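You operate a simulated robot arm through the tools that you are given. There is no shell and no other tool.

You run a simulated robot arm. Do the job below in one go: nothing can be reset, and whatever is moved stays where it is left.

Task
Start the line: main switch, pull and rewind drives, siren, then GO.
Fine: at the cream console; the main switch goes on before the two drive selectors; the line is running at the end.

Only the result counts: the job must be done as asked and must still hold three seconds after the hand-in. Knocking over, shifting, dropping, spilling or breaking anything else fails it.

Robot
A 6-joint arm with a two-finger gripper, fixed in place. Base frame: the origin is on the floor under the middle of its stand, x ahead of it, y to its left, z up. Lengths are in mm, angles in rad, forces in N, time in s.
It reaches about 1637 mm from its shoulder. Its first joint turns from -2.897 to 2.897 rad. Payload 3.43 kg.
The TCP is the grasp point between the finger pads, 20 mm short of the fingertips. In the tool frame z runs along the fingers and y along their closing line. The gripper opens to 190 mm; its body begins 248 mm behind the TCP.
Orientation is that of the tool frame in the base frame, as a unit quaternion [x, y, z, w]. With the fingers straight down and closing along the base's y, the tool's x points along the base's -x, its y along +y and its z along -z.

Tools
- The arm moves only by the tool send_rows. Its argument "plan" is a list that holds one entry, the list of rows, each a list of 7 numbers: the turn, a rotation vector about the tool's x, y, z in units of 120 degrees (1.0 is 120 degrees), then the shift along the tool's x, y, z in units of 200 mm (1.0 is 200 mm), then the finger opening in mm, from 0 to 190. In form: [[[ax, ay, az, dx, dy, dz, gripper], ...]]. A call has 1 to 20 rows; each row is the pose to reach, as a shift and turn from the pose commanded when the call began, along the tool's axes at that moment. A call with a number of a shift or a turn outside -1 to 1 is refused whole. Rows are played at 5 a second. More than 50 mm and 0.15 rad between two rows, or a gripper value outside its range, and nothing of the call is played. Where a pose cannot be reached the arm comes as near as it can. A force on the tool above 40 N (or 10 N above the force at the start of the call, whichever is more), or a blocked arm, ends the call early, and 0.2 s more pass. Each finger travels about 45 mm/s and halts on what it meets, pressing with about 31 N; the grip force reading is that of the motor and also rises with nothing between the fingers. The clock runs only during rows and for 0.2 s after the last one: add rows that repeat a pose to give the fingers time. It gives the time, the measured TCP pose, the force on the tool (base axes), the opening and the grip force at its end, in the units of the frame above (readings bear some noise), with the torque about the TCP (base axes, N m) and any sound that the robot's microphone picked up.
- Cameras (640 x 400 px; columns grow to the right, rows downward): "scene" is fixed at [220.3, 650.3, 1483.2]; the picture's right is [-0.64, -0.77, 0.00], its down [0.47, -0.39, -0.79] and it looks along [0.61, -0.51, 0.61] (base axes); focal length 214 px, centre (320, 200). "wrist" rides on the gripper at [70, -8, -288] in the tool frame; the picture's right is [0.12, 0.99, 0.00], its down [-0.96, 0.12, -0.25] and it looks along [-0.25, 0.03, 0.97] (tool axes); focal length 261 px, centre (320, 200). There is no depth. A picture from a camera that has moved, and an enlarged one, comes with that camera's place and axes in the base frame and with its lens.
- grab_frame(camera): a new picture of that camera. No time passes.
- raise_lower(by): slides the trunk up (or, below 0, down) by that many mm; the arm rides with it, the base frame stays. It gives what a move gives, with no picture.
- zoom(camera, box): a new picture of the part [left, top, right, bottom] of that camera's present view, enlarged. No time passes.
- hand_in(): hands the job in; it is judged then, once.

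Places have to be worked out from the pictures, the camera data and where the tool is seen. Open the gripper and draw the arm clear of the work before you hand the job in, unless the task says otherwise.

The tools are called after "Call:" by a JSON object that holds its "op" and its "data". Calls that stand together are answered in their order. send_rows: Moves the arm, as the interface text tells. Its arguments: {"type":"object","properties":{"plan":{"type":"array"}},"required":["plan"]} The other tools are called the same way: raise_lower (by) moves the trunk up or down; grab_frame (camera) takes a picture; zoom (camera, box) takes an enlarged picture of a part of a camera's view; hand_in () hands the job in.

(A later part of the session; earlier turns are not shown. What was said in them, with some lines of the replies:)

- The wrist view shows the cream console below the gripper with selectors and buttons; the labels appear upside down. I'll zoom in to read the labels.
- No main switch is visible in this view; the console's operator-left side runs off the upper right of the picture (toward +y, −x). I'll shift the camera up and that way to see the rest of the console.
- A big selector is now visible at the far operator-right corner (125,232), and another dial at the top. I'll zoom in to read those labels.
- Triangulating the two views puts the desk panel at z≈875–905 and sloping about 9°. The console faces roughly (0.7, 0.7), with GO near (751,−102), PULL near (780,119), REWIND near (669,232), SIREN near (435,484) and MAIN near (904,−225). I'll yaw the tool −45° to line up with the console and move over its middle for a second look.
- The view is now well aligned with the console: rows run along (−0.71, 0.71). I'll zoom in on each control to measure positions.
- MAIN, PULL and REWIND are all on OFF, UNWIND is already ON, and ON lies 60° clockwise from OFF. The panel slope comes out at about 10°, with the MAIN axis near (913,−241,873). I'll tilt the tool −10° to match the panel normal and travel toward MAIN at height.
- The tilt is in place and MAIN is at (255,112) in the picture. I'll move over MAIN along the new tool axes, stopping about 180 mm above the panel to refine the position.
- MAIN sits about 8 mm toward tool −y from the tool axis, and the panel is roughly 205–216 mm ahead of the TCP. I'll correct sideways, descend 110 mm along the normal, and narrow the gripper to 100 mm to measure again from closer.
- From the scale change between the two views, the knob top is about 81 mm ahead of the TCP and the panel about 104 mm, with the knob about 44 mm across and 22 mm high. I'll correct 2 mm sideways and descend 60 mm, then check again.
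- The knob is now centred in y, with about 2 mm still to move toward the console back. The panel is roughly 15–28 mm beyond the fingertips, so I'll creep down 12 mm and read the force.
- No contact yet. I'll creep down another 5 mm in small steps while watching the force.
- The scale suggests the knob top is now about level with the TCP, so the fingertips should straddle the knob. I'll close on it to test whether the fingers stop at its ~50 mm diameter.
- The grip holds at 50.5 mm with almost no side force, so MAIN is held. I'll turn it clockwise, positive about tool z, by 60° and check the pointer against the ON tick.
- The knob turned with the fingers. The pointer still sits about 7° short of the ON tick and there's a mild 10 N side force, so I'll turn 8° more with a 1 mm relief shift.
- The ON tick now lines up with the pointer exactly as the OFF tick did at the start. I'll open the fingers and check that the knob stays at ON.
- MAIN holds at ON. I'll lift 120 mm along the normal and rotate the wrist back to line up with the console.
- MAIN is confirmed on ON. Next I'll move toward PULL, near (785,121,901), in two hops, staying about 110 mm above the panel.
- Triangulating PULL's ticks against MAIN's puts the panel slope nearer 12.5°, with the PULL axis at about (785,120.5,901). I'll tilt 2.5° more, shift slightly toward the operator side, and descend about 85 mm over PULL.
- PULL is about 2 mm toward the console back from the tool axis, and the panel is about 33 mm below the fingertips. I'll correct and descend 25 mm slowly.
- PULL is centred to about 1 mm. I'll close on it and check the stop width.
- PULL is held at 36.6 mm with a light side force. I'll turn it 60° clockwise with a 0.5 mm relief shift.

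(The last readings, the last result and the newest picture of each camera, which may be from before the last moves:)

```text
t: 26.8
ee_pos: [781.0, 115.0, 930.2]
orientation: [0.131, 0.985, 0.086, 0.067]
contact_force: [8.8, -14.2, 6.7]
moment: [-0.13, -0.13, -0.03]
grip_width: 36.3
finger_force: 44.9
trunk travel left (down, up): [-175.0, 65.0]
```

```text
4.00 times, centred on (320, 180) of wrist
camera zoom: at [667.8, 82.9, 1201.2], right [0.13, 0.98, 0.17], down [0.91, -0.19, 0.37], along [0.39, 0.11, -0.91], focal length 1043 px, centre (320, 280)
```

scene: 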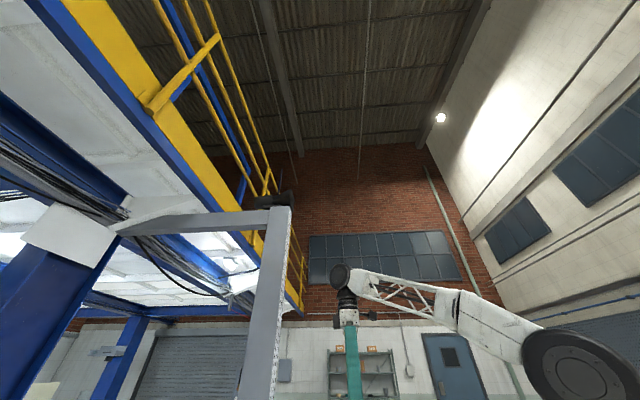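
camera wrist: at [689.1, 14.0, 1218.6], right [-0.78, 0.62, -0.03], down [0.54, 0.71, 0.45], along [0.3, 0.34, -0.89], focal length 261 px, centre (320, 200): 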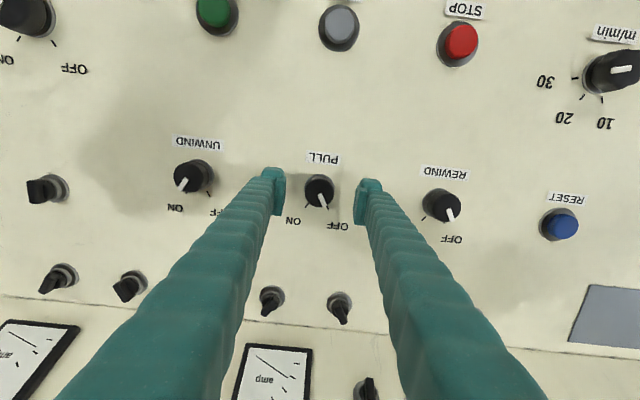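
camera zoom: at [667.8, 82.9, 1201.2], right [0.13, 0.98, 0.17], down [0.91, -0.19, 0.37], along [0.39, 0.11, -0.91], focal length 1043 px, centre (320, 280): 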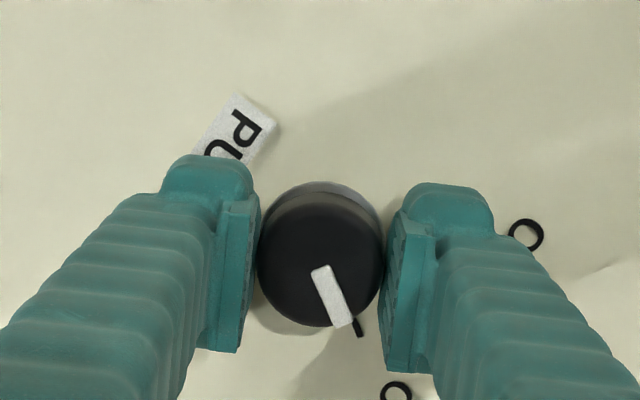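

The ON tick now sits where the OFF tick was relative to the pointer. I'll add about 2.5° to be sure, then open the fingers and check.

Call:
{"op": "send_rows", "data": {"plan": [[[0, 0, 0.021, 0, -0.003, 0, 25], [0, 0, 0.021, 0, -0.003, 0, 25], [0, 0, 0.021, 0, -0.003, 0, 50], [0, 0, 0.021, 0, -0.003, 0, 70], [0, 0, 0.021, 0, -0.003, 0, 70]]]}}

Call:
{"op": "zoom", "data": {"camera": "wrist", "box": [240, 130, 400, 230]}}

```text
t: 28.0
ee_pos: [780.9, 115.9, 928.8]
orientation: [0.152, 0.982, 0.088, 0.064]
contact_force: [-0.1, 0.4, 0.2]
moment: [0.01, 0.01, -0.02]
grip_width: 69.7
finger_force: 0.1
trunk travel left (down, up): [-175.0, 65.0]
```

```text
4.00 times, centred on (320, 180) of wrist
camera zoom: at [668.2, 87.0, 1201.4], right [0.17, 0.97, 0.18], down [0.91, -0.23, 0.36], along [0.39, 0.1, -0.92], focal length 1043 px, centre (320, 280)
```

zoom: 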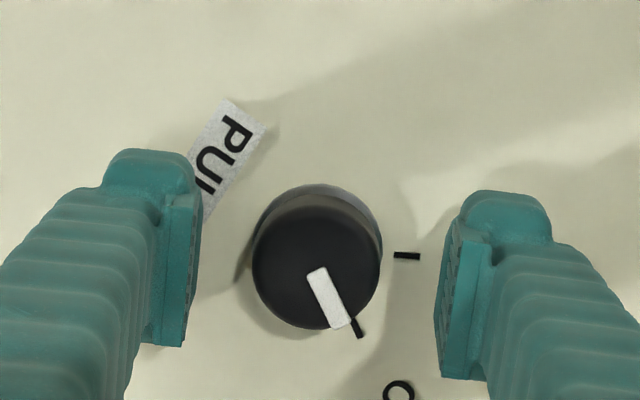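

PULL is on ON and holds. I'll lift 70 mm and rotate the wrist back 62.5°, then shift 158 mm along the row to REWIND.

Call:
{"op": "send_rows", "data": {"plan": [[[0, 0, 0, 0, 0, -0.12, 75], [0, 0, 0, 0, 0, -0.25, 80], [0, 0, -0.058, 0, 0, -0.35, 80], [0, 0, -0.116, 0, 0, -0.35, 80], [0, 0, -0.174, 0, 0, -0.35, 80], [0, 0, -0.232, 0, 0, -0.35, 80], [0, 0, -0.29, 0, 0, -0.35, 80], [0, 0, -0.348, 0, 0, -0.35, 80], [0, 0, -0.406, 0, 0, -0.35, 80], [0, 0, -0.464, 0, 0, -0.35, 80], [0, 0, -0.521, 0, 0, -0.35, 80], [0, 0, -0.521, 0, 0, -0.35, 80]]]}}

Call:
{"op": "send_rows", "data": {"plan": [[[0, 0, 0, 0, 0.2, 0, 80], [0, 0, 0, 0, 0.4, 0, 80], [0, 0, 0, 0, 0.6, 0, 80], [0, 0, 0, 0, 0.79, 0, 80], [0, 0, 0, 0, 0.79, 0, 80]]]}}

Call:
{"op": "grab_frame", "data": {"camera": "wrist"}}

Call:
{"op": "zoom", "data": {"camera": "wrist", "box": [240, 120, 400, 220]}}

```text
t: 30.6
ee_pos: [771.0, 105.8, 996.8]
orientation: [-0.381, 0.918, 0.042, 0.101]
contact_force: [0.9, -0.4, 0.2]
moment: [-0.03, 0.0, 0.01]
grip_width: 80.3
finger_force: 0.0
trunk travel left (down, up): [-175.0, 65.0]
```

```text
t: 31.8
ee_pos: [659.2, 216.9, 996.3]
orientation: [-0.38, 0.919, 0.042, 0.1]
contact_force: [1.4, -0.2, 0.6]
moment: [0.0, 0.02, 0.03]
grip_width: 79.9
finger_force: 0.1
trunk travel left (down, up): [-175.0, 65.0]
```

```text
taken
camera wrist: at [572.7, 118.4, 1261.5], right [-0.78, 0.62, -0.03], down [0.54, 0.71, 0.45], along [0.3, 0.34, -0.89], focal length 261 px, centre (320, 200)
```

wrist: 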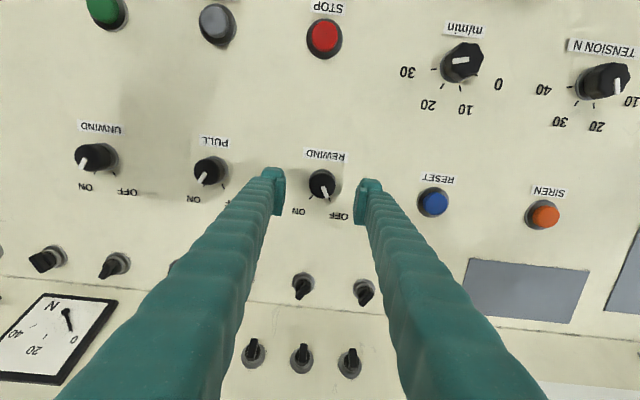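

```text
4.00 times, centred on (320, 170) of wrist
camera zoom: at [572.7, 118.4, 1261.5], right [-0.78, 0.62, -0.03], down [0.54, 0.71, 0.45], along [0.3, 0.34, -0.89], focal length 1043 px, centre (320, 320)
```

zoom: 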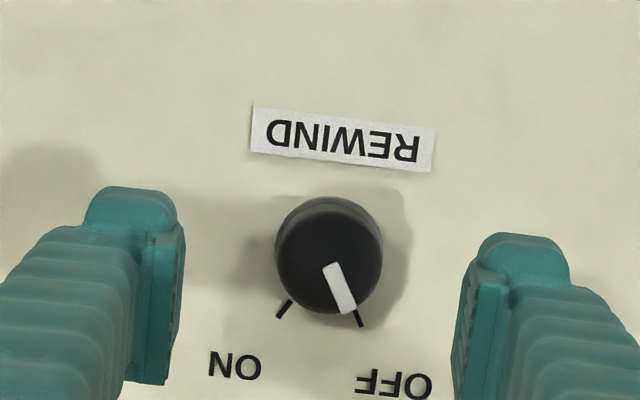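

REWIND is about 3.4 mm toward tool +y. I'll correct and descend 60 mm, then check before the last few millimetres.

Call:
{"op": "send_rows", "data": {"plan": [[[0, 0, 0, 0.003, 0.017, 0.1, 75], [0, 0, 0, 0.003, 0.017, 0.2, 70], [0, 0, 0, 0.003, 0.017, 0.27, 70], [0, 0, 0, 0.003, 0.017, 0.31, 70], [0, 0, 0, 0.003, 0.017, 0.335, 70], [0, 0, 0, 0.003, 0.017, 0.335, 70]]]}}

Call:
{"op": "zoom", "data": {"camera": "wrist", "box": [240, 130, 400, 230]}}

```text
t: 33.2
ee_pos: [665.0, 229.3, 931.9]
orientation: [-0.38, 0.919, 0.042, 0.1]
contact_force: [0.5, -0.5, -0.4]
moment: [0.0, 0.03, 0.02]
grip_width: 69.7
finger_force: 0.0
trunk travel left (down, up): [-175.0, 65.0]
```

```text
4.00 times, centred on (320, 180) of wrist
camera zoom: at [579.1, 131.2, 1197.4], right [-0.78, 0.62, -0.03], down [0.54, 0.71, 0.45], along [0.3, 0.34, -0.89], focal length 1043 px, centre (320, 280)
```

zoom: 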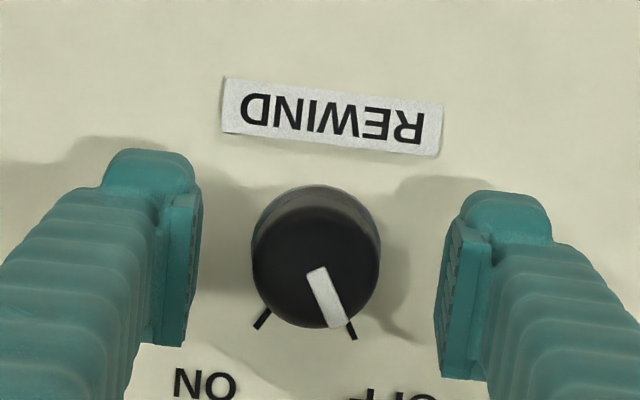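

REWIND is now framed just as PULL was before I gripped it. I'll close on it.

Call:
{"op": "send_rows", "data": {"plan": [[[0, 0, 0, 0, -0.002, 0.005, 50], [0, 0, 0, 0, -0.002, 0.008, 35], [0, 0, 0, 0, -0.002, 0.008, 25], [0, 0, 0, 0, -0.002, 0.008, 25], [0, 0, 0, 0, -0.002, 0.008, 25]]]}}

Call:
{"op": "zoom", "data": {"camera": "wrist", "box": [240, 130, 400, 230]}}

```text
t: 34.4
ee_pos: [667.7, 228.8, 929.6]
orientation: [-0.381, 0.918, 0.042, 0.101]
contact_force: [10.0, -7.2, 1.7]
moment: [-0.05, -0.07, -0.08]
grip_width: 36.5
finger_force: 45.3
trunk travel left (down, up): [-175.0, 65.0]
```

```text
4.00 times, centred on (320, 180) of wrist
camera zoom: at [580.1, 130.8, 1196.4], right [-0.78, 0.62, -0.03], down [0.54, 0.71, 0.45], along [0.3, 0.34, -0.89], focal length 1043 px, centre (320, 280)
```

zoom: 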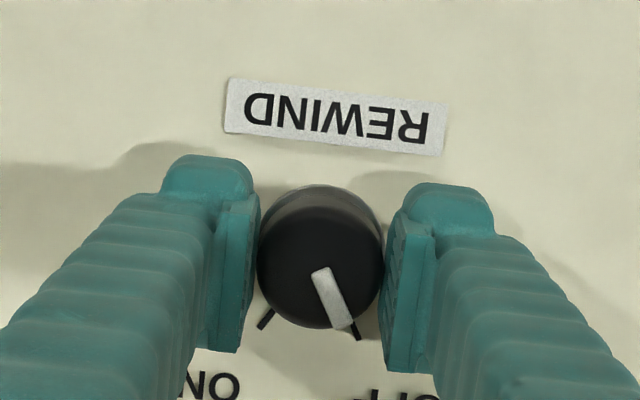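

REWIND is held at 36.5 mm with about 12 N side force along −y. I'll turn 62° clockwise with a small −y relief.

Call:
{"op": "send_rows", "data": {"plan": [[[0, 0, 0.0645, 0, -0.003, 0, 25], [0, 0, 0.129, 0, -0.005, 0, 25], [0, 0, 0.1935, 0, -0.005, 0, 25], [0, 0, 0.258, 0, -0.005, 0, 25], [0, 0, 0.3225, 0, -0.005, 0, 25], [0, 0, 0.387, 0, -0.005, 0, 25], [0, 0, 0.4515, 0, -0.005, 0, 25], [0, 0, 0.516, 0, -0.005, 0, 25], [0, 0, 0.516, 0, -0.005, 0, 25]]]}}

Call:
{"op": "zoom", "data": {"camera": "wrist", "box": [240, 130, 400, 230]}}

```text
t: 36.4
ee_pos: [666.2, 228.8, 930.4]
orientation: [0.147, 0.983, 0.087, 0.064]
contact_force: [4.8, 1.2, 2.7]
moment: [-0.01, -0.01, 0.25]
grip_width: 36.2
finger_force: 44.8
trunk travel left (down, up): [-175.0, 65.0]
```

```text
4.00 times, centred on (320, 180) of wrist
camera zoom: at [553.6, 198.3, 1202.9], right [0.16, 0.97, 0.18], down [0.91, -0.22, 0.36], along [0.39, 0.1, -0.92], focal length 1043 px, centre (320, 280)
```

zoom: 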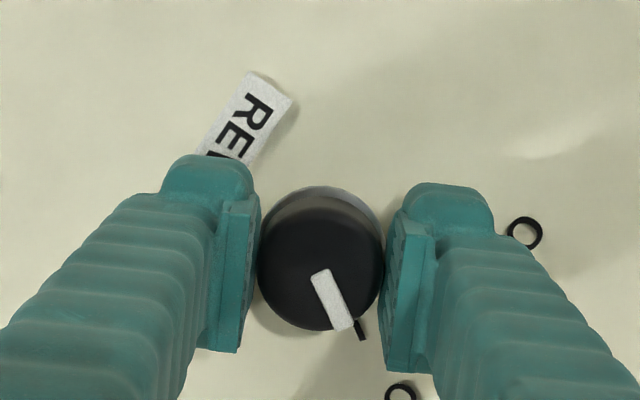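

The pointer is near the ON tick and a 0.25 N·m resisting torque has appeared, as at an end stop. I'll open and look.

Call:
{"op": "send_rows", "data": {"plan": [[[0, 0, 0, 0, 0, 0, 25], [0, 0, 0, 0, 0, 0, 50], [0, 0, 0, 0, 0, 0, 70], [0, 0, 0, 0, 0, 0, 70]]]}}

Call:
{"op": "zoom", "data": {"camera": "wrist", "box": [240, 130, 400, 230]}}

```text
t: 37.4
ee_pos: [667.2, 227.8, 930.6]
orientation: [0.147, 0.983, 0.087, 0.064]
contact_force: [-0.3, -0.8, 0.0]
moment: [0.04, 0.01, -0.01]
grip_width: 69.7
finger_force: 0.1
trunk travel left (down, up): [-175.0, 65.0]
```

```text
4.00 times, centred on (320, 180) of wrist
camera zoom: at [553.9, 197.8, 1202.9], right [0.16, 0.97, 0.18], down [0.91, -0.22, 0.36], along [0.39, 0.1, -0.92], focal length 1043 px, centre (320, 280)
```

zoom: 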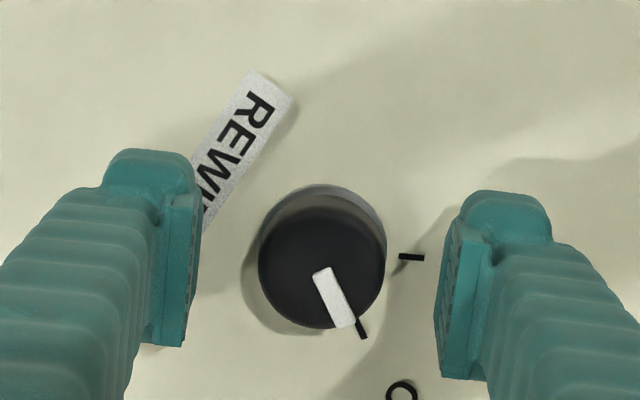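

REWIND holds on ON. I'll lift 90 mm, rotate the wrist back 62°, and look at the displays and the SIREN button.

Call:
{"op": "send_rows", "data": {"plan": [[[0, 0, 0, 0, 0, -0.12, 75], [0, 0, 0, 0, 0, -0.3, 80], [0, 0, -0.058, 0, 0, -0.45, 80], [0, 0, -0.116, 0, 0, -0.45, 80], [0, 0, -0.174, 0, 0, -0.45, 80], [0, 0, -0.232, 0, 0, -0.45, 80], [0, 0, -0.29, 0, 0, -0.45, 80], [0, 0, -0.348, 0, 0, -0.45, 80], [0, 0, -0.406, 0, 0, -0.45, 80], [0, 0, -0.464, 0, 0, -0.45, 80], [0, 0, -0.516, 0, 0, -0.45, 80], [0, 0, -0.516, 0, 0, -0.45, 80]]]}}

Call:
{"op": "send_rows", "data": {"plan": [[[0, 0, 0, 0, 0.2, 0, 60], [0, 0, 0, 0, 0.4, 0, 40], [0, 0, 0, 0, 0.6, 0, 20], [0, 0, 0, 0, 0.8, 0, 0], [0, 0, 0, 0, 0.8, 0, 0]]]}}

Call:
{"op": "grab_frame", "data": {"camera": "wrist"}}

```text
t: 40.0
ee_pos: [653.7, 214.3, 1019.5]
orientation: [-0.381, 0.918, 0.041, 0.101]
contact_force: [0.3, 0.4, 0.2]
moment: [0.03, -0.01, -0.03]
grip_width: 79.9
finger_force: 0.1
trunk travel left (down, up): [-175.0, 65.0]
```

```text
t: 41.2
ee_pos: [540.2, 326.9, 1019.8]
orientation: [-0.38, 0.919, 0.042, 0.1]
contact_force: [0.8, -0.3, -0.2]
moment: [0.0, -0.01, -0.01]
grip_width: 0.0
finger_force: 21.1
trunk travel left (down, up): [-175.0, 65.0]
```

```text
taken
camera wrist: at [452.8, 229.2, 1285.5], right [-0.78, 0.62, -0.03], down [0.54, 0.71, 0.45], along [0.3, 0.34, -0.89], focal length 261 px, centre (320, 200)
```

wrist: 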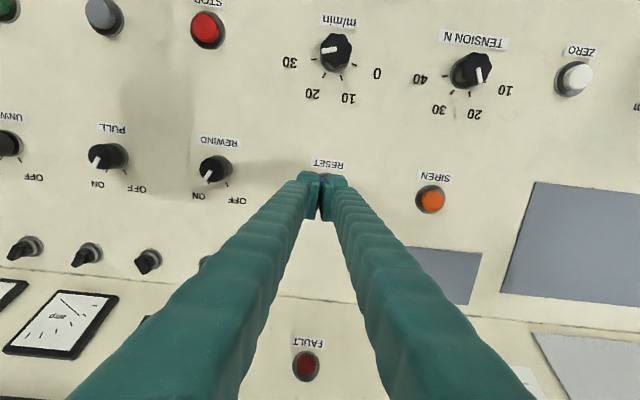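

FAULT is dark and all three drive selectors show ON. SIREN is about 168 mm further along the row, so I'll move there with the gripper reopened to see it for alignment.

Call:
{"op": "send_rows", "data": {"plan": [[[0, 0, 0, 0, 0.2, 0, 20], [0, 0, 0, 0, 0.4, 0, 40], [0, 0, 0, -0.01, 0.6, 0, 60], [0, 0, 0, -0.02, 0.84, 0, 80], [0, 0, 0, -0.02, 0.84, 0, 80], [0, 0, 0, -0.02, 0.84, 0, 80]]]}}

Call:
{"op": "grab_frame", "data": {"camera": "wrist"}}

Call:
{"op": "zoom", "data": {"camera": "wrist", "box": [240, 120, 400, 220]}}

```text
t: 42.6
ee_pos: [426.2, 448.8, 1020.4]
orientation: [-0.38, 0.919, 0.041, 0.101]
contact_force: [0.2, -0.1, 0.1]
moment: [0.02, 0.02, 0.01]
grip_width: 80.2
finger_force: 0.0
trunk travel left (down, up): [-175.0, 65.0]
```

```text
taken
camera wrist: at [339.1, 351.9, 1286.8], right [-0.78, 0.62, -0.03], down [0.54, 0.71, 0.45], along [0.3, 0.34, -0.89], focal length 261 px, centre (320, 200)
```

wrist: 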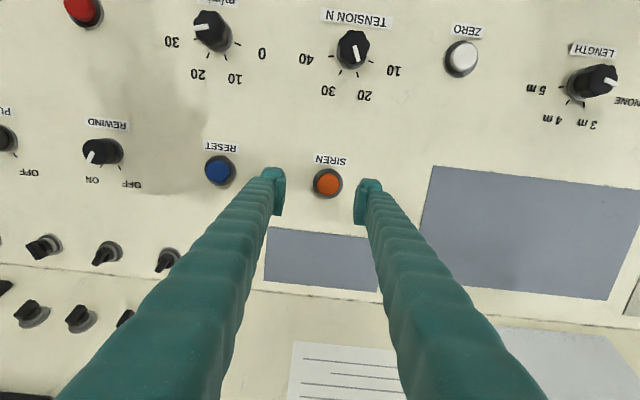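

```text
4.00 times, centred on (320, 170) of wrist
camera zoom: at [339.1, 351.9, 1286.8], right [-0.78, 0.62, -0.03], down [0.54, 0.71, 0.45], along [0.3, 0.34, -0.89], focal length 1043 px, centre (320, 320)
```

zoom: 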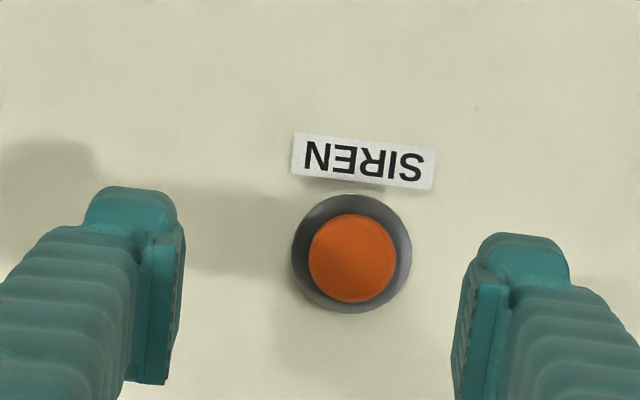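

SIREN is 13 mm toward +y and 2.5 mm toward the back from the tool axis. I'll centre on it, close the fingers, and descend 60 mm, leaving about 20 mm before the button cap.

Call:
{"op": "send_rows", "data": {"plan": [[[0, 0, 0, -0.0125, 0.0655, 0.0, 50], [0, 0, 0, -0.0125, 0.0655, 0.0, 20], [0, 0, 0, -0.0125, 0.0655, 0.0, 0], [0, 0, 0, -0.0125, 0.0655, 0.1, 0], [0, 0, 0, -0.0125, 0.0655, 0.2, 0], [0, 0, 0, -0.0125, 0.0655, 0.3, 0], [0, 0, 0, -0.0125, 0.0655, 0.3, 0]]]}}

Call:
{"op": "grab_frame", "data": {"camera": "wrist"}}

Call:
{"op": "zoom", "data": {"camera": "wrist", "box": [240, 120, 400, 220]}}

```text
t: 44.2
ee_pos: [426.5, 469.1, 959.9]
orientation: [-0.381, 0.918, 0.041, 0.101]
contact_force: [0.3, 0.6, -0.1]
moment: [0.03, -0.02, -0.01]
grip_width: 0.0
finger_force: 31.1
trunk travel left (down, up): [-175.0, 65.0]
```

```text
taken
camera wrist: at [339.4, 371.3, 1226.2], right [-0.78, 0.62, -0.03], down [0.54, 0.71, 0.45], along [0.3, 0.34, -0.89], focal length 261 px, centre (320, 200)
```

wrist: 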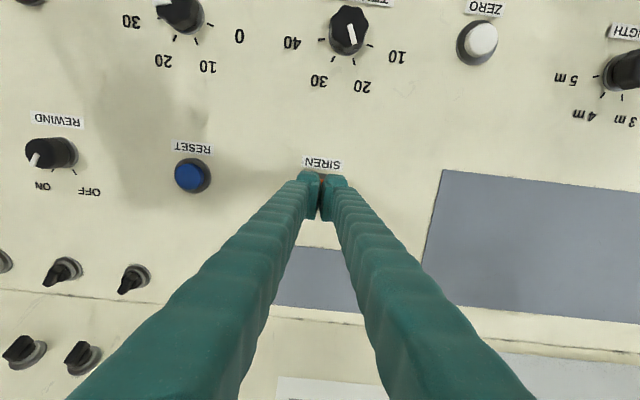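

```text
4.00 times, centred on (320, 170) of wrist
camera zoom: at [339.4, 371.3, 1226.2], right [-0.78, 0.62, -0.03], down [0.54, 0.71, 0.45], along [0.3, 0.34, -0.89], focal length 1043 px, centre (320, 320)
```

zoom: 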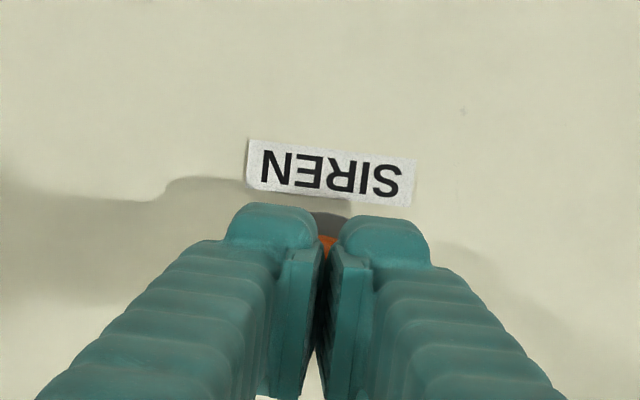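

The fingers are right over SIREN with orange visible in the gap. I'll descend in small steps, 15 mm first, watching force and sound.

Call:
{"op": "send_rows", "data": {"plan": [[[0, 0, 0, 0, 0, 0.015, 0], [0, 0, 0, 0, 0, 0.03, 0], [0, 0, 0, 0, 0, 0.045, 0], [0, 0, 0, 0, 0, 0.06, 0], [0, 0, 0, 0, 0, 0.075, 0]]]}}

```text
t: 45.4
ee_pos: [427.9, 471.6, 946.4]
orientation: [-0.38, 0.919, 0.041, 0.1]
contact_force: [-0.4, 0.3, 0.0]
moment: [-0.01, 0.03, 0.01]
grip_width: 0.3
finger_force: 31.2
trunk travel left (down, up): [-175.0, 65.0]
```

No contact yet; the fingertips should be about 20 mm above the panel. I'll continue with 1 mm steps.

Call:
{"op": "send_rows", "data": {"plan": [[[0, 0, 0, 0, 0, 0.005, 0], [0, 0, 0, 0, 0, 0.01, 0], [0, 0, 0, 0, 0, 0.015, 0], [0, 0, 0, 0, 0, 0.02, 0], [0, 0, 0, 0, 0, 0.025, 0], [0, 0, 0, 0, 0, 0.03, 0]]]}}

```text
t: 46.8
ee_pos: [428.9, 472.6, 940.7]
orientation: [-0.38, 0.919, 0.042, 0.101]
contact_force: [0.0, -0.7, 0.0]
moment: [-0.01, -0.01, 0.01]
grip_width: 0.1
finger_force: 30.8
trunk travel left (down, up): [-175.0, 65.0]
```

Still no contact. I'll continue down in 1 mm steps.

Call:
{"op": "send_rows", "data": {"plan": [[[0, 0, 0, 0, 0, 0.005, 0], [0, 0, 0, 0, 0, 0.01, 0], [0, 0, 0, 0, 0, 0.015, 0], [0, 0, 0, 0, 0, 0.02, 0], [0, 0, 0, 0, 0, 0.025, 0]]]}}

```text
t: 48.0
ee_pos: [428.9, 473.3, 936.7]
orientation: [-0.38, 0.919, 0.042, 0.101]
contact_force: [-0.1, -0.2, 0.8]
moment: [0.01, -0.03, -0.01]
grip_width: 5.8
finger_force: 34.4
trunk travel left (down, up): [-175.0, 65.0]
```

The grip width rose to 5.8 mm, so something is wedging between the fingertips. I'll look before going further.

Call:
{"op": "zoom", "data": {"camera": "wrist", "box": [240, 130, 400, 230]}}

Call:
{"op": "grab_frame", "data": {"camera": "wrist"}}

```text
4.00 times, centred on (320, 180) of wrist
camera zoom: at [342.4, 376.2, 1201.7], right [-0.78, 0.62, -0.03], down [0.54, 0.71, 0.45], along [0.3, 0.34, -0.89], focal length 1043 px, centre (320, 280)
```

zoom: 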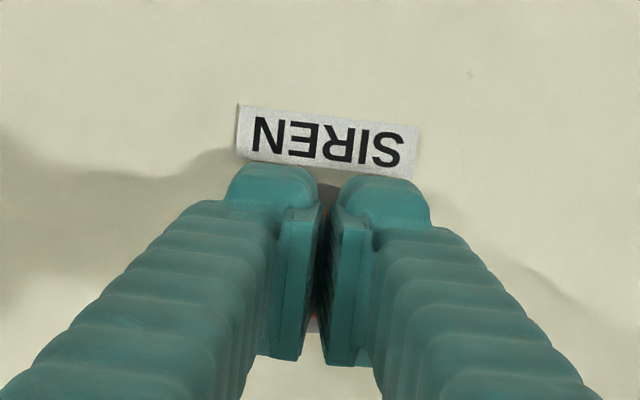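

```text
taken
camera wrist: at [342.4, 376.2, 1201.7], right [-0.78, 0.62, -0.03], down [0.54, 0.71, 0.45], along [0.3, 0.34, -0.89], focal length 261 px, centre (320, 200)
```

wrist: 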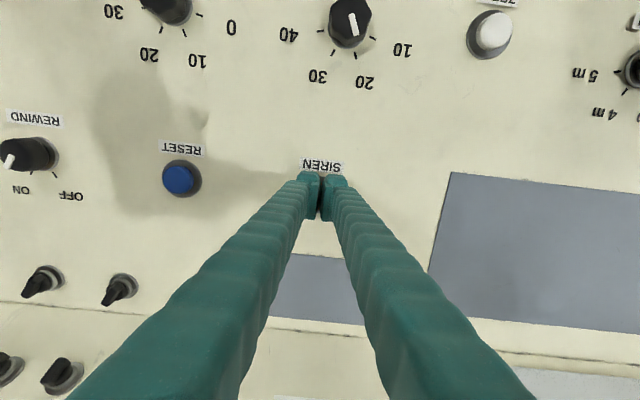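

The domed cap is forcing the finger seam apart rather than being pressed. I'll back off 15 mm, let the fingers close, and shift 16 mm in −y so one solid fingertip sits over the button.

Call:
{"op": "send_rows", "data": {"plan": [[[0, 0, 0, 0, 0, -0.04, 0], [0, 0, 0, 0, 0, -0.075, 0], [0, 0, 0, 0, -0.04, -0.075, 0], [0, 0, 0, 0, -0.08, -0.075, 0], [0, 0, 0, 0, -0.08, -0.075, 0]]]}}

Call:
{"op": "zoom", "data": {"camera": "wrist", "box": [240, 130, 400, 230]}}

```text
t: 49.2
ee_pos: [438.9, 459.0, 950.3]
orientation: [-0.381, 0.918, 0.041, 0.101]
contact_force: [-0.5, -0.1, 0.5]
moment: [0.01, 0.02, -0.02]
grip_width: 0.0
finger_force: 34.3
trunk travel left (down, up): [-175.0, 65.0]
```

```text
4.00 times, centred on (320, 180) of wrist
camera zoom: at [352.5, 361.5, 1215.7], right [-0.78, 0.62, -0.03], down [0.54, 0.71, 0.45], along [0.3, 0.34, -0.89], focal length 1043 px, centre (320, 280)
```

zoom: 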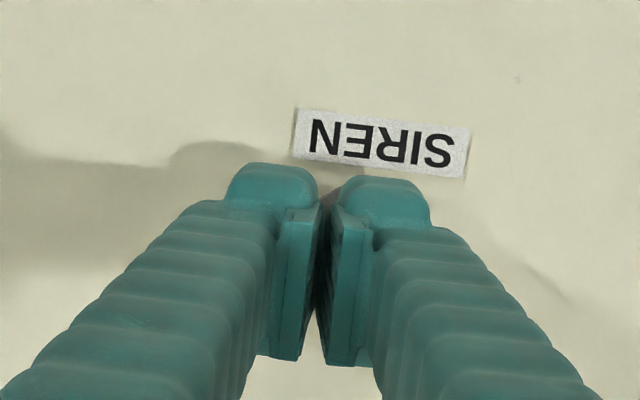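

The fingers are closed and the +y fingertip now covers the button. I'll descend 9 mm, then go in 1 mm steps.

Call:
{"op": "send_rows", "data": {"plan": [[[0, 0, 0, 0, 0, 0.02, 0], [0, 0, 0, 0, 0, 0.045, 0], [0, 0, 0, 0, 0, 0.05, 0], [0, 0, 0, 0, 0, 0.055, 0], [0, 0, 0, 0, 0, 0.06, 0], [0, 0, 0, 0, 0, 0.065, 0]]]}}

```text
t: 50.6
ee_pos: [440.5, 462.0, 937.0]
orientation: [-0.38, 0.918, 0.041, 0.1]
contact_force: [-0.6, 0.1, 0.5]
moment: [-0.03, -0.03, -0.03]
grip_width: 0.3
finger_force: 33.9
trunk travel left (down, up): [-175.0, 65.0]
```

No contact yet at z=937. I'll continue in 1 mm steps.

Call:
{"op": "send_rows", "data": {"plan": [[[0, 0, 0, 0, 0, 0.005, 0], [0, 0, 0, 0, 0, 0.01, 0], [0, 0, 0, 0, 0, 0.015, 0], [0, 0, 0, 0, 0, 0.02, 0]]]}}

```text
t: 51.6
ee_pos: [440.8, 462.7, 933.5]
orientation: [-0.38, 0.918, 0.041, 0.101]
contact_force: [-0.2, -0.1, 2.8]
moment: [0.07, -0.02, -0.02]
grip_width: 0.2
finger_force: 34.9
trunk travel left (down, up): [-175.0, 65.0]
heard: click
```

A click was heard at 2.8 N, so SIREN was actuated. I'll press another 1 mm and hold for about a second to hear whether anything sounds.

Call:
{"op": "send_rows", "data": {"plan": [[[0, 0, 0, 0, 0, 0.005, 0], [0, 0, 0, 0, 0, 0.005, 0], [0, 0, 0, 0, 0, 0.005, 0], [0, 0, 0, 0, 0, 0.005, 0], [0, 0, 0, 0, 0, 0.005, 0], [0, 0, 0, 0, 0, 0.005, 0]]]}}

Call:
{"op": "zoom", "data": {"camera": "wrist", "box": [240, 130, 400, 230]}}

```text
t: 53.0
ee_pos: [441.6, 462.9, 933.4]
orientation: [-0.38, 0.919, 0.042, 0.1]
contact_force: [0.4, 0.0, 3.7]
moment: [0.09, -0.01, 0.01]
grip_width: 0.0
finger_force: 34.5
trunk travel left (down, up): [-175.0, 65.0]
```

```text
4.00 times, centred on (320, 180) of wrist
camera zoom: at [354.4, 365.0, 1198.8], right [-0.78, 0.62, -0.03], down [0.54, 0.71, 0.45], along [0.3, 0.34, -0.89], focal length 1043 px, centre (320, 280)
```

zoom: 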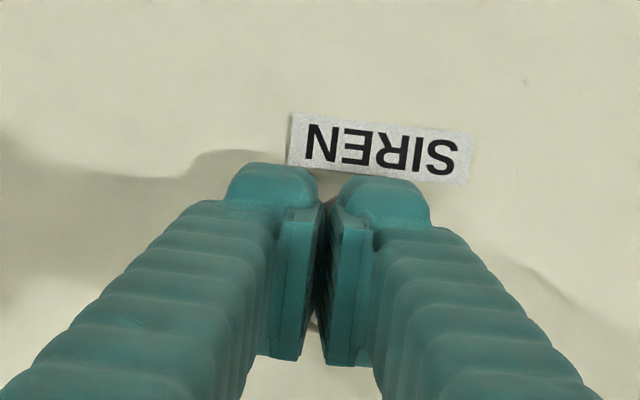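

The click has happened and the force is a soft 3.7 N. I'll press 2 mm deeper to be sure it registers, then release.

Call:
{"op": "send_rows", "data": {"plan": [[[0, 0, 0, 0, 0, 0.005, 0], [0, 0, 0, 0, 0, 0.01, 0], [0, 0, 0, 0, 0, 0.01, 0], [0, 0, 0, 0, 0, 0.01, 0]]]}}

```text
t: 54.0
ee_pos: [440.7, 464.5, 930.9]
orientation: [-0.38, 0.918, 0.042, 0.101]
contact_force: [-2.7, -0.2, 13.4]
moment: [0.23, 0.04, 0.03]
grip_width: 0.0
finger_force: 34.7
trunk travel left (down, up): [-175.0, 65.0]
```

Force reached 13 N near the end of travel, so SIREN is fully pressed. I'll release by lifting 100 mm and check the lamps and displays.

Call:
{"op": "send_rows", "data": {"plan": [[[0, 0, 0, 0, 0, -0.05, 0], [0, 0, 0, 0, 0, -0.15, 0], [0, 0, 0, 0, 0, -0.3, 0], [0, 0, 0, 0, 0, -0.45, 20], [0, 0, 0, 0, 0, -0.5, 40], [0, 0, 0, 0, 0, -0.5, 60]]]}}

Call:
{"op": "grab_frame", "data": {"camera": "wrist"}}

```text
t: 55.4
ee_pos: [426.2, 447.2, 1028.7]
orientation: [-0.38, 0.918, 0.042, 0.101]
contact_force: [-0.1, 0.2, -0.9]
moment: [-0.01, -0.01, -0.02]
grip_width: 60.1
finger_force: 0.1
trunk travel left (down, up): [-175.0, 65.0]
```

```text
taken
camera wrist: at [340.3, 349.3, 1294.5], right [-0.78, 0.62, -0.03], down [0.54, 0.71, 0.45], along [0.3, 0.34, -0.89], focal length 261 px, centre (320, 200)
```

wrist: 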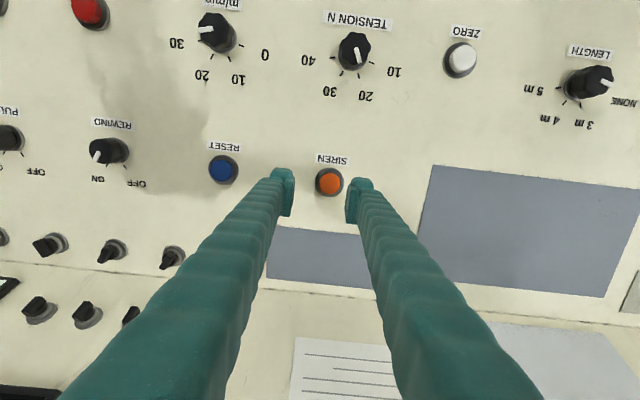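

SIREN is released and intact. I'll travel along and down the panel toward GO in several hops at constant height above it.

Call:
{"op": "send_rows", "data": {"plan": [[[0, 0, 0, 0.066, -0.2, 0, 80], [0, 0, 0, 0.132, -0.4, 0, 80], [0, 0, 0, 0.198, -0.6, 0, 80], [0, 0, 0, 0.264, -0.8, 0, 80], [0, 0, 0, 0.33, -1.0, 0, 80]]]}}

Call:
{"op": "send_rows", "data": {"plan": [[[0, 0, 0, 0.066, -0.2, 0, 80], [0, 0, 0, 0.132, -0.4, 0, 80], [0, 0, 0, 0.198, -0.6, 0, 80], [0, 0, 0, 0.264, -0.8, 0, 80], [0, 0, 0, 0.33, -1.0, 0, 80]]]}}

Call:
{"op": "send_rows", "data": {"plan": [[[0, 0, 0, 0.066, -0.2, 0, 80], [0, 0, 0, 0.132, -0.4, 0, 80], [0, 0, 0, 0.198, -0.6, 0, 80], [0, 0, 0, 0.264, -0.8, 0, 80], [0, 0, 0, 0.31, -1.0, 0, 80]]]}}

Call:
{"op": "grab_frame", "data": {"camera": "wrist"}}

Call:
{"op": "zoom", "data": {"camera": "wrist", "box": [240, 120, 400, 220]}}

```text
t: 56.6
ee_pos: [523.2, 262.2, 1014.1]
orientation: [-0.38, 0.918, 0.042, 0.101]
contact_force: [0.4, 0.1, -0.4]
moment: [-0.08, -0.04, -0.02]
grip_width: 80.1
finger_force: 0.0
trunk travel left (down, up): [-175.0, 65.0]
```

```text
t: 57.8
ee_pos: [618.5, 71.8, 997.8]
orientation: [-0.38, 0.919, 0.041, 0.1]
contact_force: [-0.7, 0.7, 1.0]
moment: [-0.1, -0.06, -0.02]
grip_width: 80.0
finger_force: 0.0
trunk travel left (down, up): [-175.0, 65.0]
```

```text
t: 59.0
ee_pos: [714.6, -111.8, 987.9]
orientation: [-0.381, 0.918, 0.042, 0.1]
contact_force: [-0.6, 0.6, 0.0]
moment: [-0.14, -0.07, -0.01]
grip_width: 79.8
finger_force: 0.2
trunk travel left (down, up): [-175.0, 65.0]
```

```text
taken
camera wrist: at [627.8, -209.7, 1254.4], right [-0.78, 0.62, -0.03], down [0.54, 0.71, 0.45], along [0.3, 0.34, -0.89], focal length 261 px, centre (320, 200)
```

wrist: 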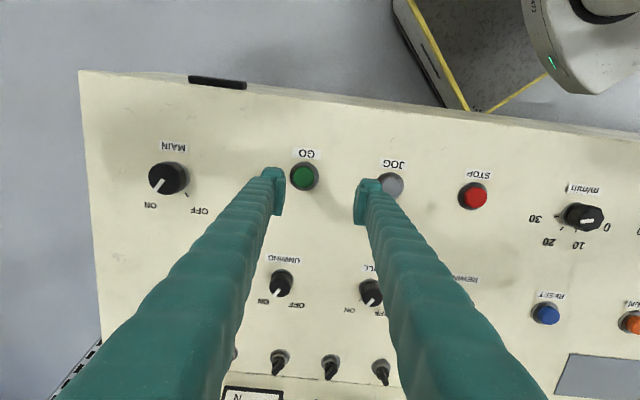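

```text
4.00 times, centred on (320, 170) of wrist
camera zoom: at [627.8, -209.7, 1254.4], right [-0.78, 0.62, -0.03], down [0.54, 0.71, 0.45], along [0.3, 0.34, -0.89], focal length 1043 px, centre (320, 320)
```

zoom: 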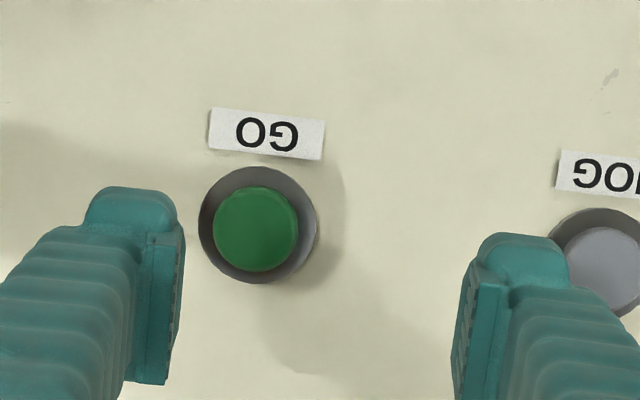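

GO is 25 mm toward −y. I'll put the +y fingertip over it (TCP 16 mm further −y), close the fingers, and descend 80 mm, leaving around 15 mm.

Call:
{"op": "send_rows", "data": {"plan": [[[0, 0, 0, 0.0035, -0.1, 0, 50], [0, 0, 0, 0.0035, -0.2045, 0, 20], [0, 0, 0, 0.0035, -0.2045, 0.1, 0], [0, 0, 0, 0.0035, -0.2045, 0.2, 0], [0, 0, 0, 0.0035, -0.2045, 0.3, 0], [0, 0, 0, 0.0035, -0.2045, 0.4, 0], [0, 0, 0, 0.0035, -0.2045, 0.4, 0]]]}}

Call:
{"op": "zoom", "data": {"camera": "wrist", "box": [240, 130, 400, 230]}}

```text
t: 60.6
ee_pos: [759.5, -127.1, 907.4]
orientation: [-0.381, 0.918, 0.042, 0.1]
contact_force: [0.1, 0.3, 0.2]
moment: [-0.02, -0.02, -0.02]
grip_width: 0.2
finger_force: 30.7
trunk travel left (down, up): [-175.0, 65.0]
```

```text
4.00 times, centred on (320, 180) of wrist
camera zoom: at [671.9, -224.9, 1174.6], right [-0.78, 0.62, -0.03], down [0.54, 0.71, 0.45], along [0.3, 0.34, -0.89], focal length 1043 px, centre (320, 280)
```

zoom: 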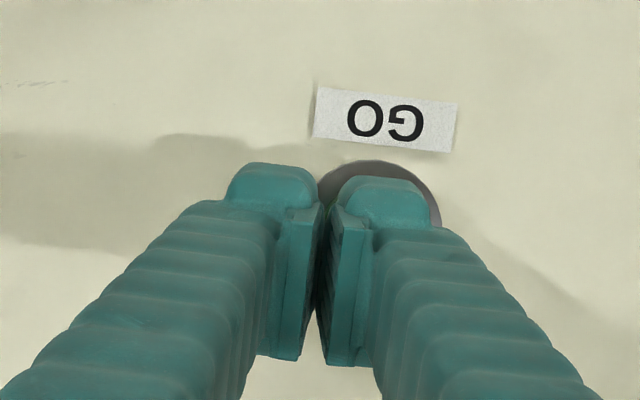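

The GO ring is under the +y fingertip. I'll descend 12 mm and then continue in 1 mm steps.

Call:
{"op": "send_rows", "data": {"plan": [[[0, 0, 0, 0, 0, 0.025, 0], [0, 0, 0, 0, 0, 0.05, 0], [0, 0, 0, 0, 0, 0.06, 0], [0, 0, 0, 0, 0, 0.065, 0], [0, 0, 0, 0, 0, 0.07, 0], [0, 0, 0, 0, 0, 0.075, 0]]]}}

```text
t: 62.0
ee_pos: [759.4, -125.1, 893.8]
orientation: [-0.38, 0.918, 0.042, 0.101]
contact_force: [0.6, -0.1, 0.6]
moment: [0.0, -0.02, 0.01]
grip_width: 0.2
finger_force: 30.9
trunk travel left (down, up): [-175.0, 65.0]
```

No contact yet. I'll continue in 1 mm steps.

Call:
{"op": "send_rows", "data": {"plan": [[[0, 0, 0, 0, 0, 0.005, 0], [0, 0, 0, 0, 0, 0.01, 0], [0, 0, 0, 0, 0, 0.015, 0], [0, 0, 0, 0, 0, 0.02, 0], [0, 0, 0, 0, 0, 0.025, 0], [0, 0, 0, 0, 0, 0.03, 0]]]}}

```text
t: 63.4
ee_pos: [760.7, -123.9, 886.9]
orientation: [-0.38, 0.919, 0.041, 0.101]
contact_force: [1.1, -0.9, 8.3]
moment: [0.13, -0.03, 0.01]
grip_width: 0.0
finger_force: 31.2
trunk travel left (down, up): [-175.0, 65.0]
heard: click
```

GO clicked at 8.3 N. I'll press 1 mm more for a brief moment, then lift clear and look at the RUN lamp and displays.

Call:
{"op": "send_rows", "data": {"plan": [[[0, 0, 0, 0, 0, 0.003, 0], [0, 0, 0, 0, 0, 0.003, 0], [0, 0, 0, 0, 0, -0.02, 0], [0, 0, 0, 0, 0, -0.1, 0], [0, 0, 0, 0, 0, -0.25, 0], [0, 0, 0, 0, 0, -0.4, 0], [0, 0, 0, 0, 0, -0.6, 30], [0, 0, 0, 0, 0, -0.8, 60], [0, 0, 0, 0, 0, -1.0, 90]]]}}

Call:
{"op": "grab_frame", "data": {"camera": "wrist"}}

Call:
{"op": "grab_frame", "data": {"camera": "scene"}}

```text
t: 65.4
ee_pos: [727.9, -154.0, 1082.0]
orientation: [-0.381, 0.918, 0.042, 0.1]
contact_force: [0.1, -0.8, -0.6]
moment: [0.04, 0.06, 0.01]
grip_width: 67.5
finger_force: 0.0
trunk travel left (down, up): [-175.0, 65.0]
```

```text
taken
camera wrist: at [641.7, -252.9, 1348.1], right [-0.78, 0.62, -0.03], down [0.55, 0.71, 0.45], along [0.3, 0.34, -0.89], focal length 261 px, centre (320, 200)
```

wrist: 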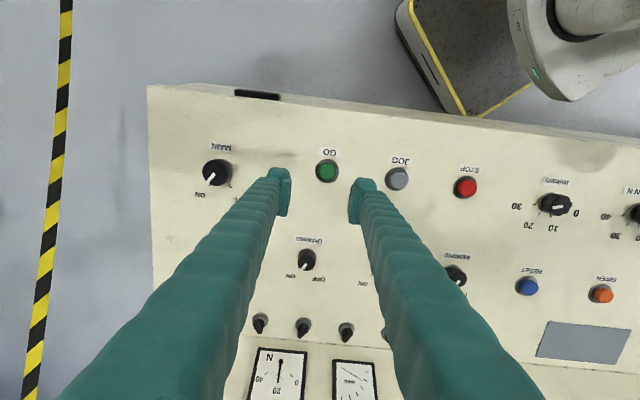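

```text
taken
```

scene: 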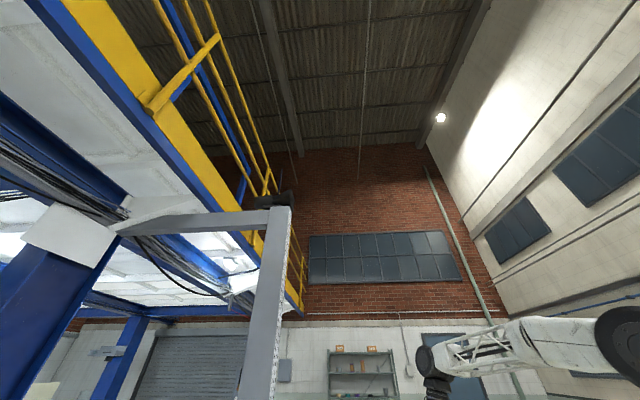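

The tension meter needle has moved off zero, which suggests the line is running. I'll move up and along to see the RUN lamp and the OFF/ON displays.

Call:
{"op": "send_rows", "data": {"plan": [[[0, 0, 0, 0.0, 0.15, -0.15, 120], [0, 0, 0, 0.0, 0.3, -0.3, 150], [0, 0, 0, 0.0, 0.45, -0.45, 190], [0, 0, 0, 0.0, 0.6, -0.6, 190], [0, 0, 0, 0.0, 0.8, -0.7, 190], [0, 0, 0, 0.0, 1.0, -0.75, 190]]]}}

Call:
{"op": "send_rows", "data": {"plan": [[[0, 0, 0, 0.0, 0.2, -0.05, 190], [0, 0, 0, 0.0, 0.4, -0.1, 190], [0, 0, 0, 0.0, 0.6, -0.15, 190], [0, 0, 0, 0.0, 0.8, -0.15, 190], [0, 0, 0, 0.0, 1.0, -0.15, 190], [0, 0, 0, 0.0, 1.0, -0.15, 190]]]}}

Call:
{"op": "grab_frame", "data": {"camera": "wrist"}}

```text
t: 66.8
ee_pos: [565.7, -36.8, 1226.9]
orientation: [-0.38, 0.919, 0.043, 0.1]
contact_force: [0.1, -1.8, -0.6]
moment: [0.12, 0.18, 0.04]
grip_width: 189.7
finger_force: 0.4
trunk travel left (down, up): [-175.0, 65.0]
```

```text
t: 68.2
ee_pos: [419.6, 100.3, 1257.4]
orientation: [-0.38, 0.918, 0.042, 0.101]
contact_force: [-0.2, 0.7, 0.1]
moment: [0.04, -0.04, -0.01]
grip_width: 190.0
finger_force: 0.2
trunk travel left (down, up): [-175.0, 65.0]
```

```text
taken
camera wrist: at [332.8, 2.2, 1523.6], right [-0.78, 0.62, -0.03], down [0.54, 0.71, 0.45], along [0.3, 0.34, -0.89], focal length 261 px, centre (320, 200)
```

wrist: 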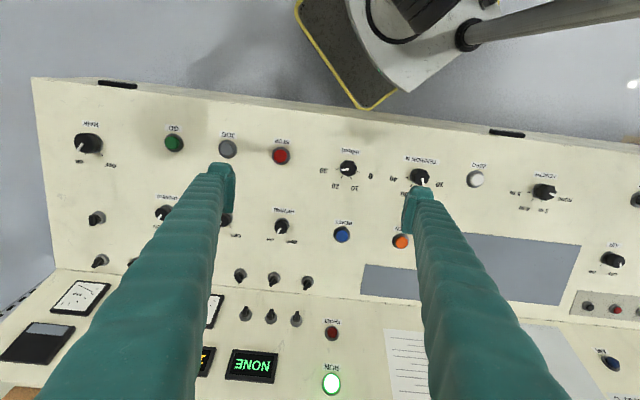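

The RUN lamp is lit and FAULT is dark. I'll zoom to confirm the lamp, display and knob states.

Call:
{"op": "zoom", "data": {"camera": "wrist", "box": [200, 280, 392, 400]}}

Call:
{"op": "zoom", "data": {"camera": "wrist", "box": [40, 100, 232, 220]}}

Call:
{"op": "zoom", "data": {"camera": "wrist", "box": [230, 140, 422, 260]}}

Call:
{"op": "zoom", "data": {"camera": "wrist", "box": [448, 140, 640, 260]}}

```text
3.33 times, centred on (296, 340) of wrist
camera zoom: at [332.8, 2.2, 1523.6], right [-0.78, 0.62, -0.03], down [0.54, 0.71, 0.45], along [0.3, 0.34, -0.89], focal length 869 px, centre (400, -267)
```

zoom: 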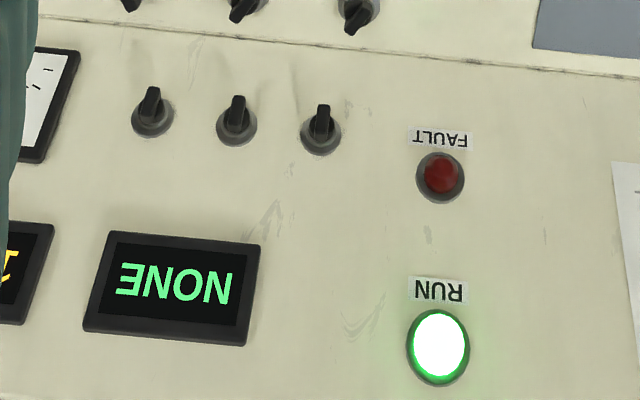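

```text
3.33 times, centred on (136, 160) of wrist
camera zoom: at [332.8, 2.2, 1523.6], right [-0.78, 0.62, -0.03], down [0.54, 0.71, 0.45], along [0.3, 0.34, -0.89], focal length 869 px, centre (933, 333)
```

zoom: 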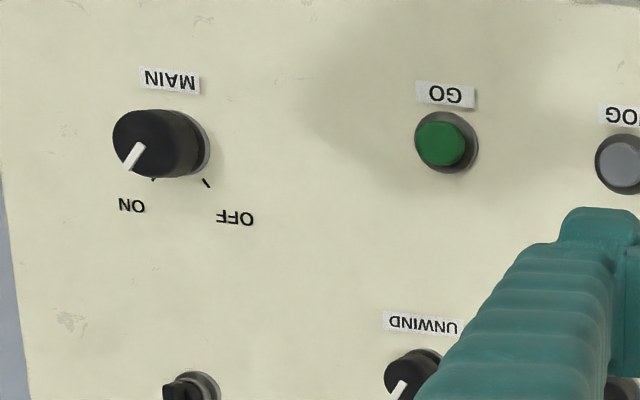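

```text
3.33 times, centred on (326, 200) of wrist
camera zoom: at [332.8, 2.2, 1523.6], right [-0.78, 0.62, -0.03], down [0.54, 0.71, 0.45], along [0.3, 0.34, -0.89], focal length 869 px, centre (300, 200)
```

zoom: 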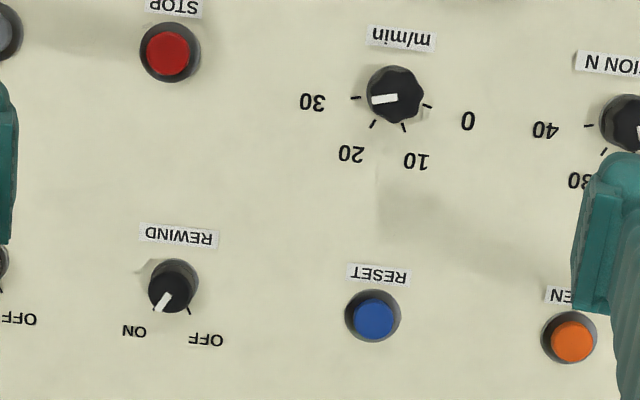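

```text
3.33 times, centred on (544, 200) of wrist
camera zoom: at [332.8, 2.2, 1523.6], right [-0.78, 0.62, -0.03], down [0.54, 0.71, 0.45], along [0.3, 0.34, -0.89], focal length 869 px, centre (-427, 200)
```

zoom: 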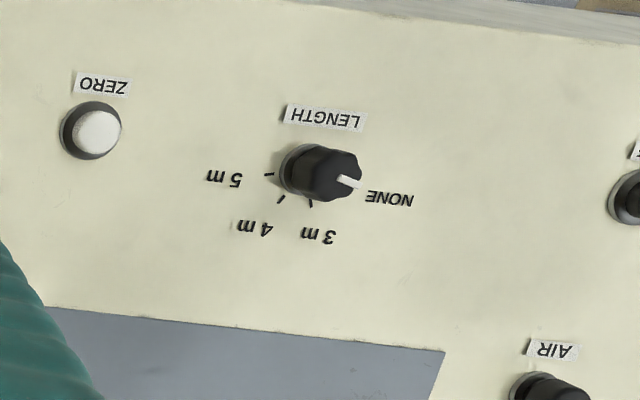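

RUN is lit, FAULT is dark, and MAIN and REWIND show ON. I'll let a few seconds pass with the arm still to make sure the line keeps running.

Call:
{"op": "send_rows", "data": {"plan": [[[0, 0, 0, 0, 0, 0, 190], [0, 0, 0, 0, 0, 0, 190], [0, 0, 0, 0, 0, 0, 190], [0, 0, 0, 0, 0, 0, 190], [0, 0, 0, 0, 0, 0, 190], [0, 0, 0, 0, 0, 0, 190], [0, 0, 0, 0, 0, 0, 190], [0, 0, 0, 0, 0, 0, 190], [0, 0, 0, 0, 0, 0, 190], [0, 0, 0, 0, 0, 0, 190], [0, 0, 0, 0, 0, 0, 190], [0, 0, 0, 0, 0, 0, 190], [0, 0, 0, 0, 0, 0, 190], [0, 0, 0, 0, 0, 0, 190], [0, 0, 0, 0, 0, 0, 190], [0, 0, 0, 0, 0, 0, 190], [0, 0, 0, 0, 0, 0, 190], [0, 0, 0, 0, 0, 0, 190]]]}}

Call:
{"op": "zoom", "data": {"camera": "wrist", "box": [200, 280, 392, 400]}}

Call:
{"op": "grab_frame", "data": {"camera": "wrist"}}

```text
t: 72.0
ee_pos: [419.5, 100.2, 1257.5]
orientation: [-0.381, 0.918, 0.042, 0.1]
contact_force: [-0.3, 0.3, -1.0]
moment: [-0.02, -0.02, -0.01]
grip_width: 190.1
finger_force: 0.0
trunk travel left (down, up): [-175.0, 65.0]
```

```text
3.33 times, centred on (296, 340) of wrist
camera zoom: at [333.3, 2.2, 1523.5], right [-0.78, 0.62, -0.03], down [0.54, 0.71, 0.45], along [0.3, 0.34, -0.89], focal length 869 px, centre (400, -267)
```

zoom: 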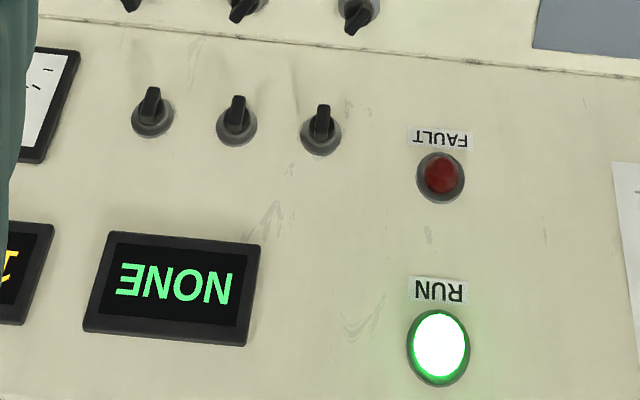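

```text
taken
camera wrist: at [333.3, 2.2, 1523.5], right [-0.78, 0.62, -0.03], down [0.54, 0.71, 0.45], along [0.3, 0.34, -0.89], focal length 261 px, centre (320, 200)
```

wrist: 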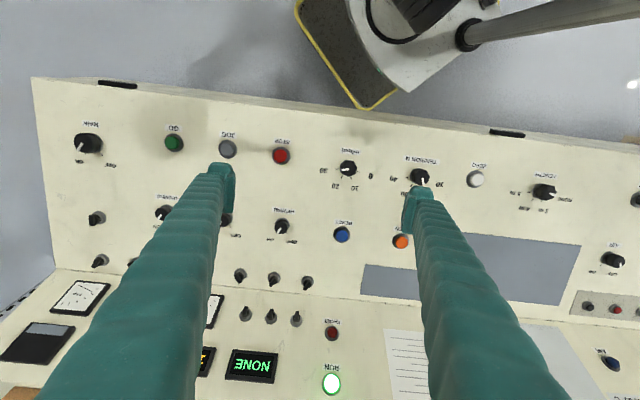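

The line is still running after the wait: RUN lit, FAULT dark. The gripper is open and well above the console, so I'm handing in.

Call:
{"op": "hand_in", "data": {}}

```text
The job is handed in.
```

The line is running. When I last checked, almost 4 seconds after the arm had stopped clear, the RUN lamp was lit and the FAULT lamp was dark. I then handed the job in.

| Step | Control | Result |
|---|---|---|
| 1 | MAIN | Turned from OFF to ON before either drive selector |
| 2 | PULL | Turned from OFF to ON; held when released |
| 3 | REWIND | Turned from OFF to ON; held when released |
| 4 | SIREN | Pressed until it clicked; I heard no siren tone, only the click |
| 5 | GO | Pressed until it clicked; RUN lit and the tension meter came off zero |

- **Siren retry:** on the first try the SIREN cap wedged between the closed fingertips and did not press. I backed off and pressed it with one fingertip. The button looked unharmed afterwards.
- **Left alone:** UNWIND was already on ON. I turned no other knob and pressed no other button.

The gripper is open and well above the console.
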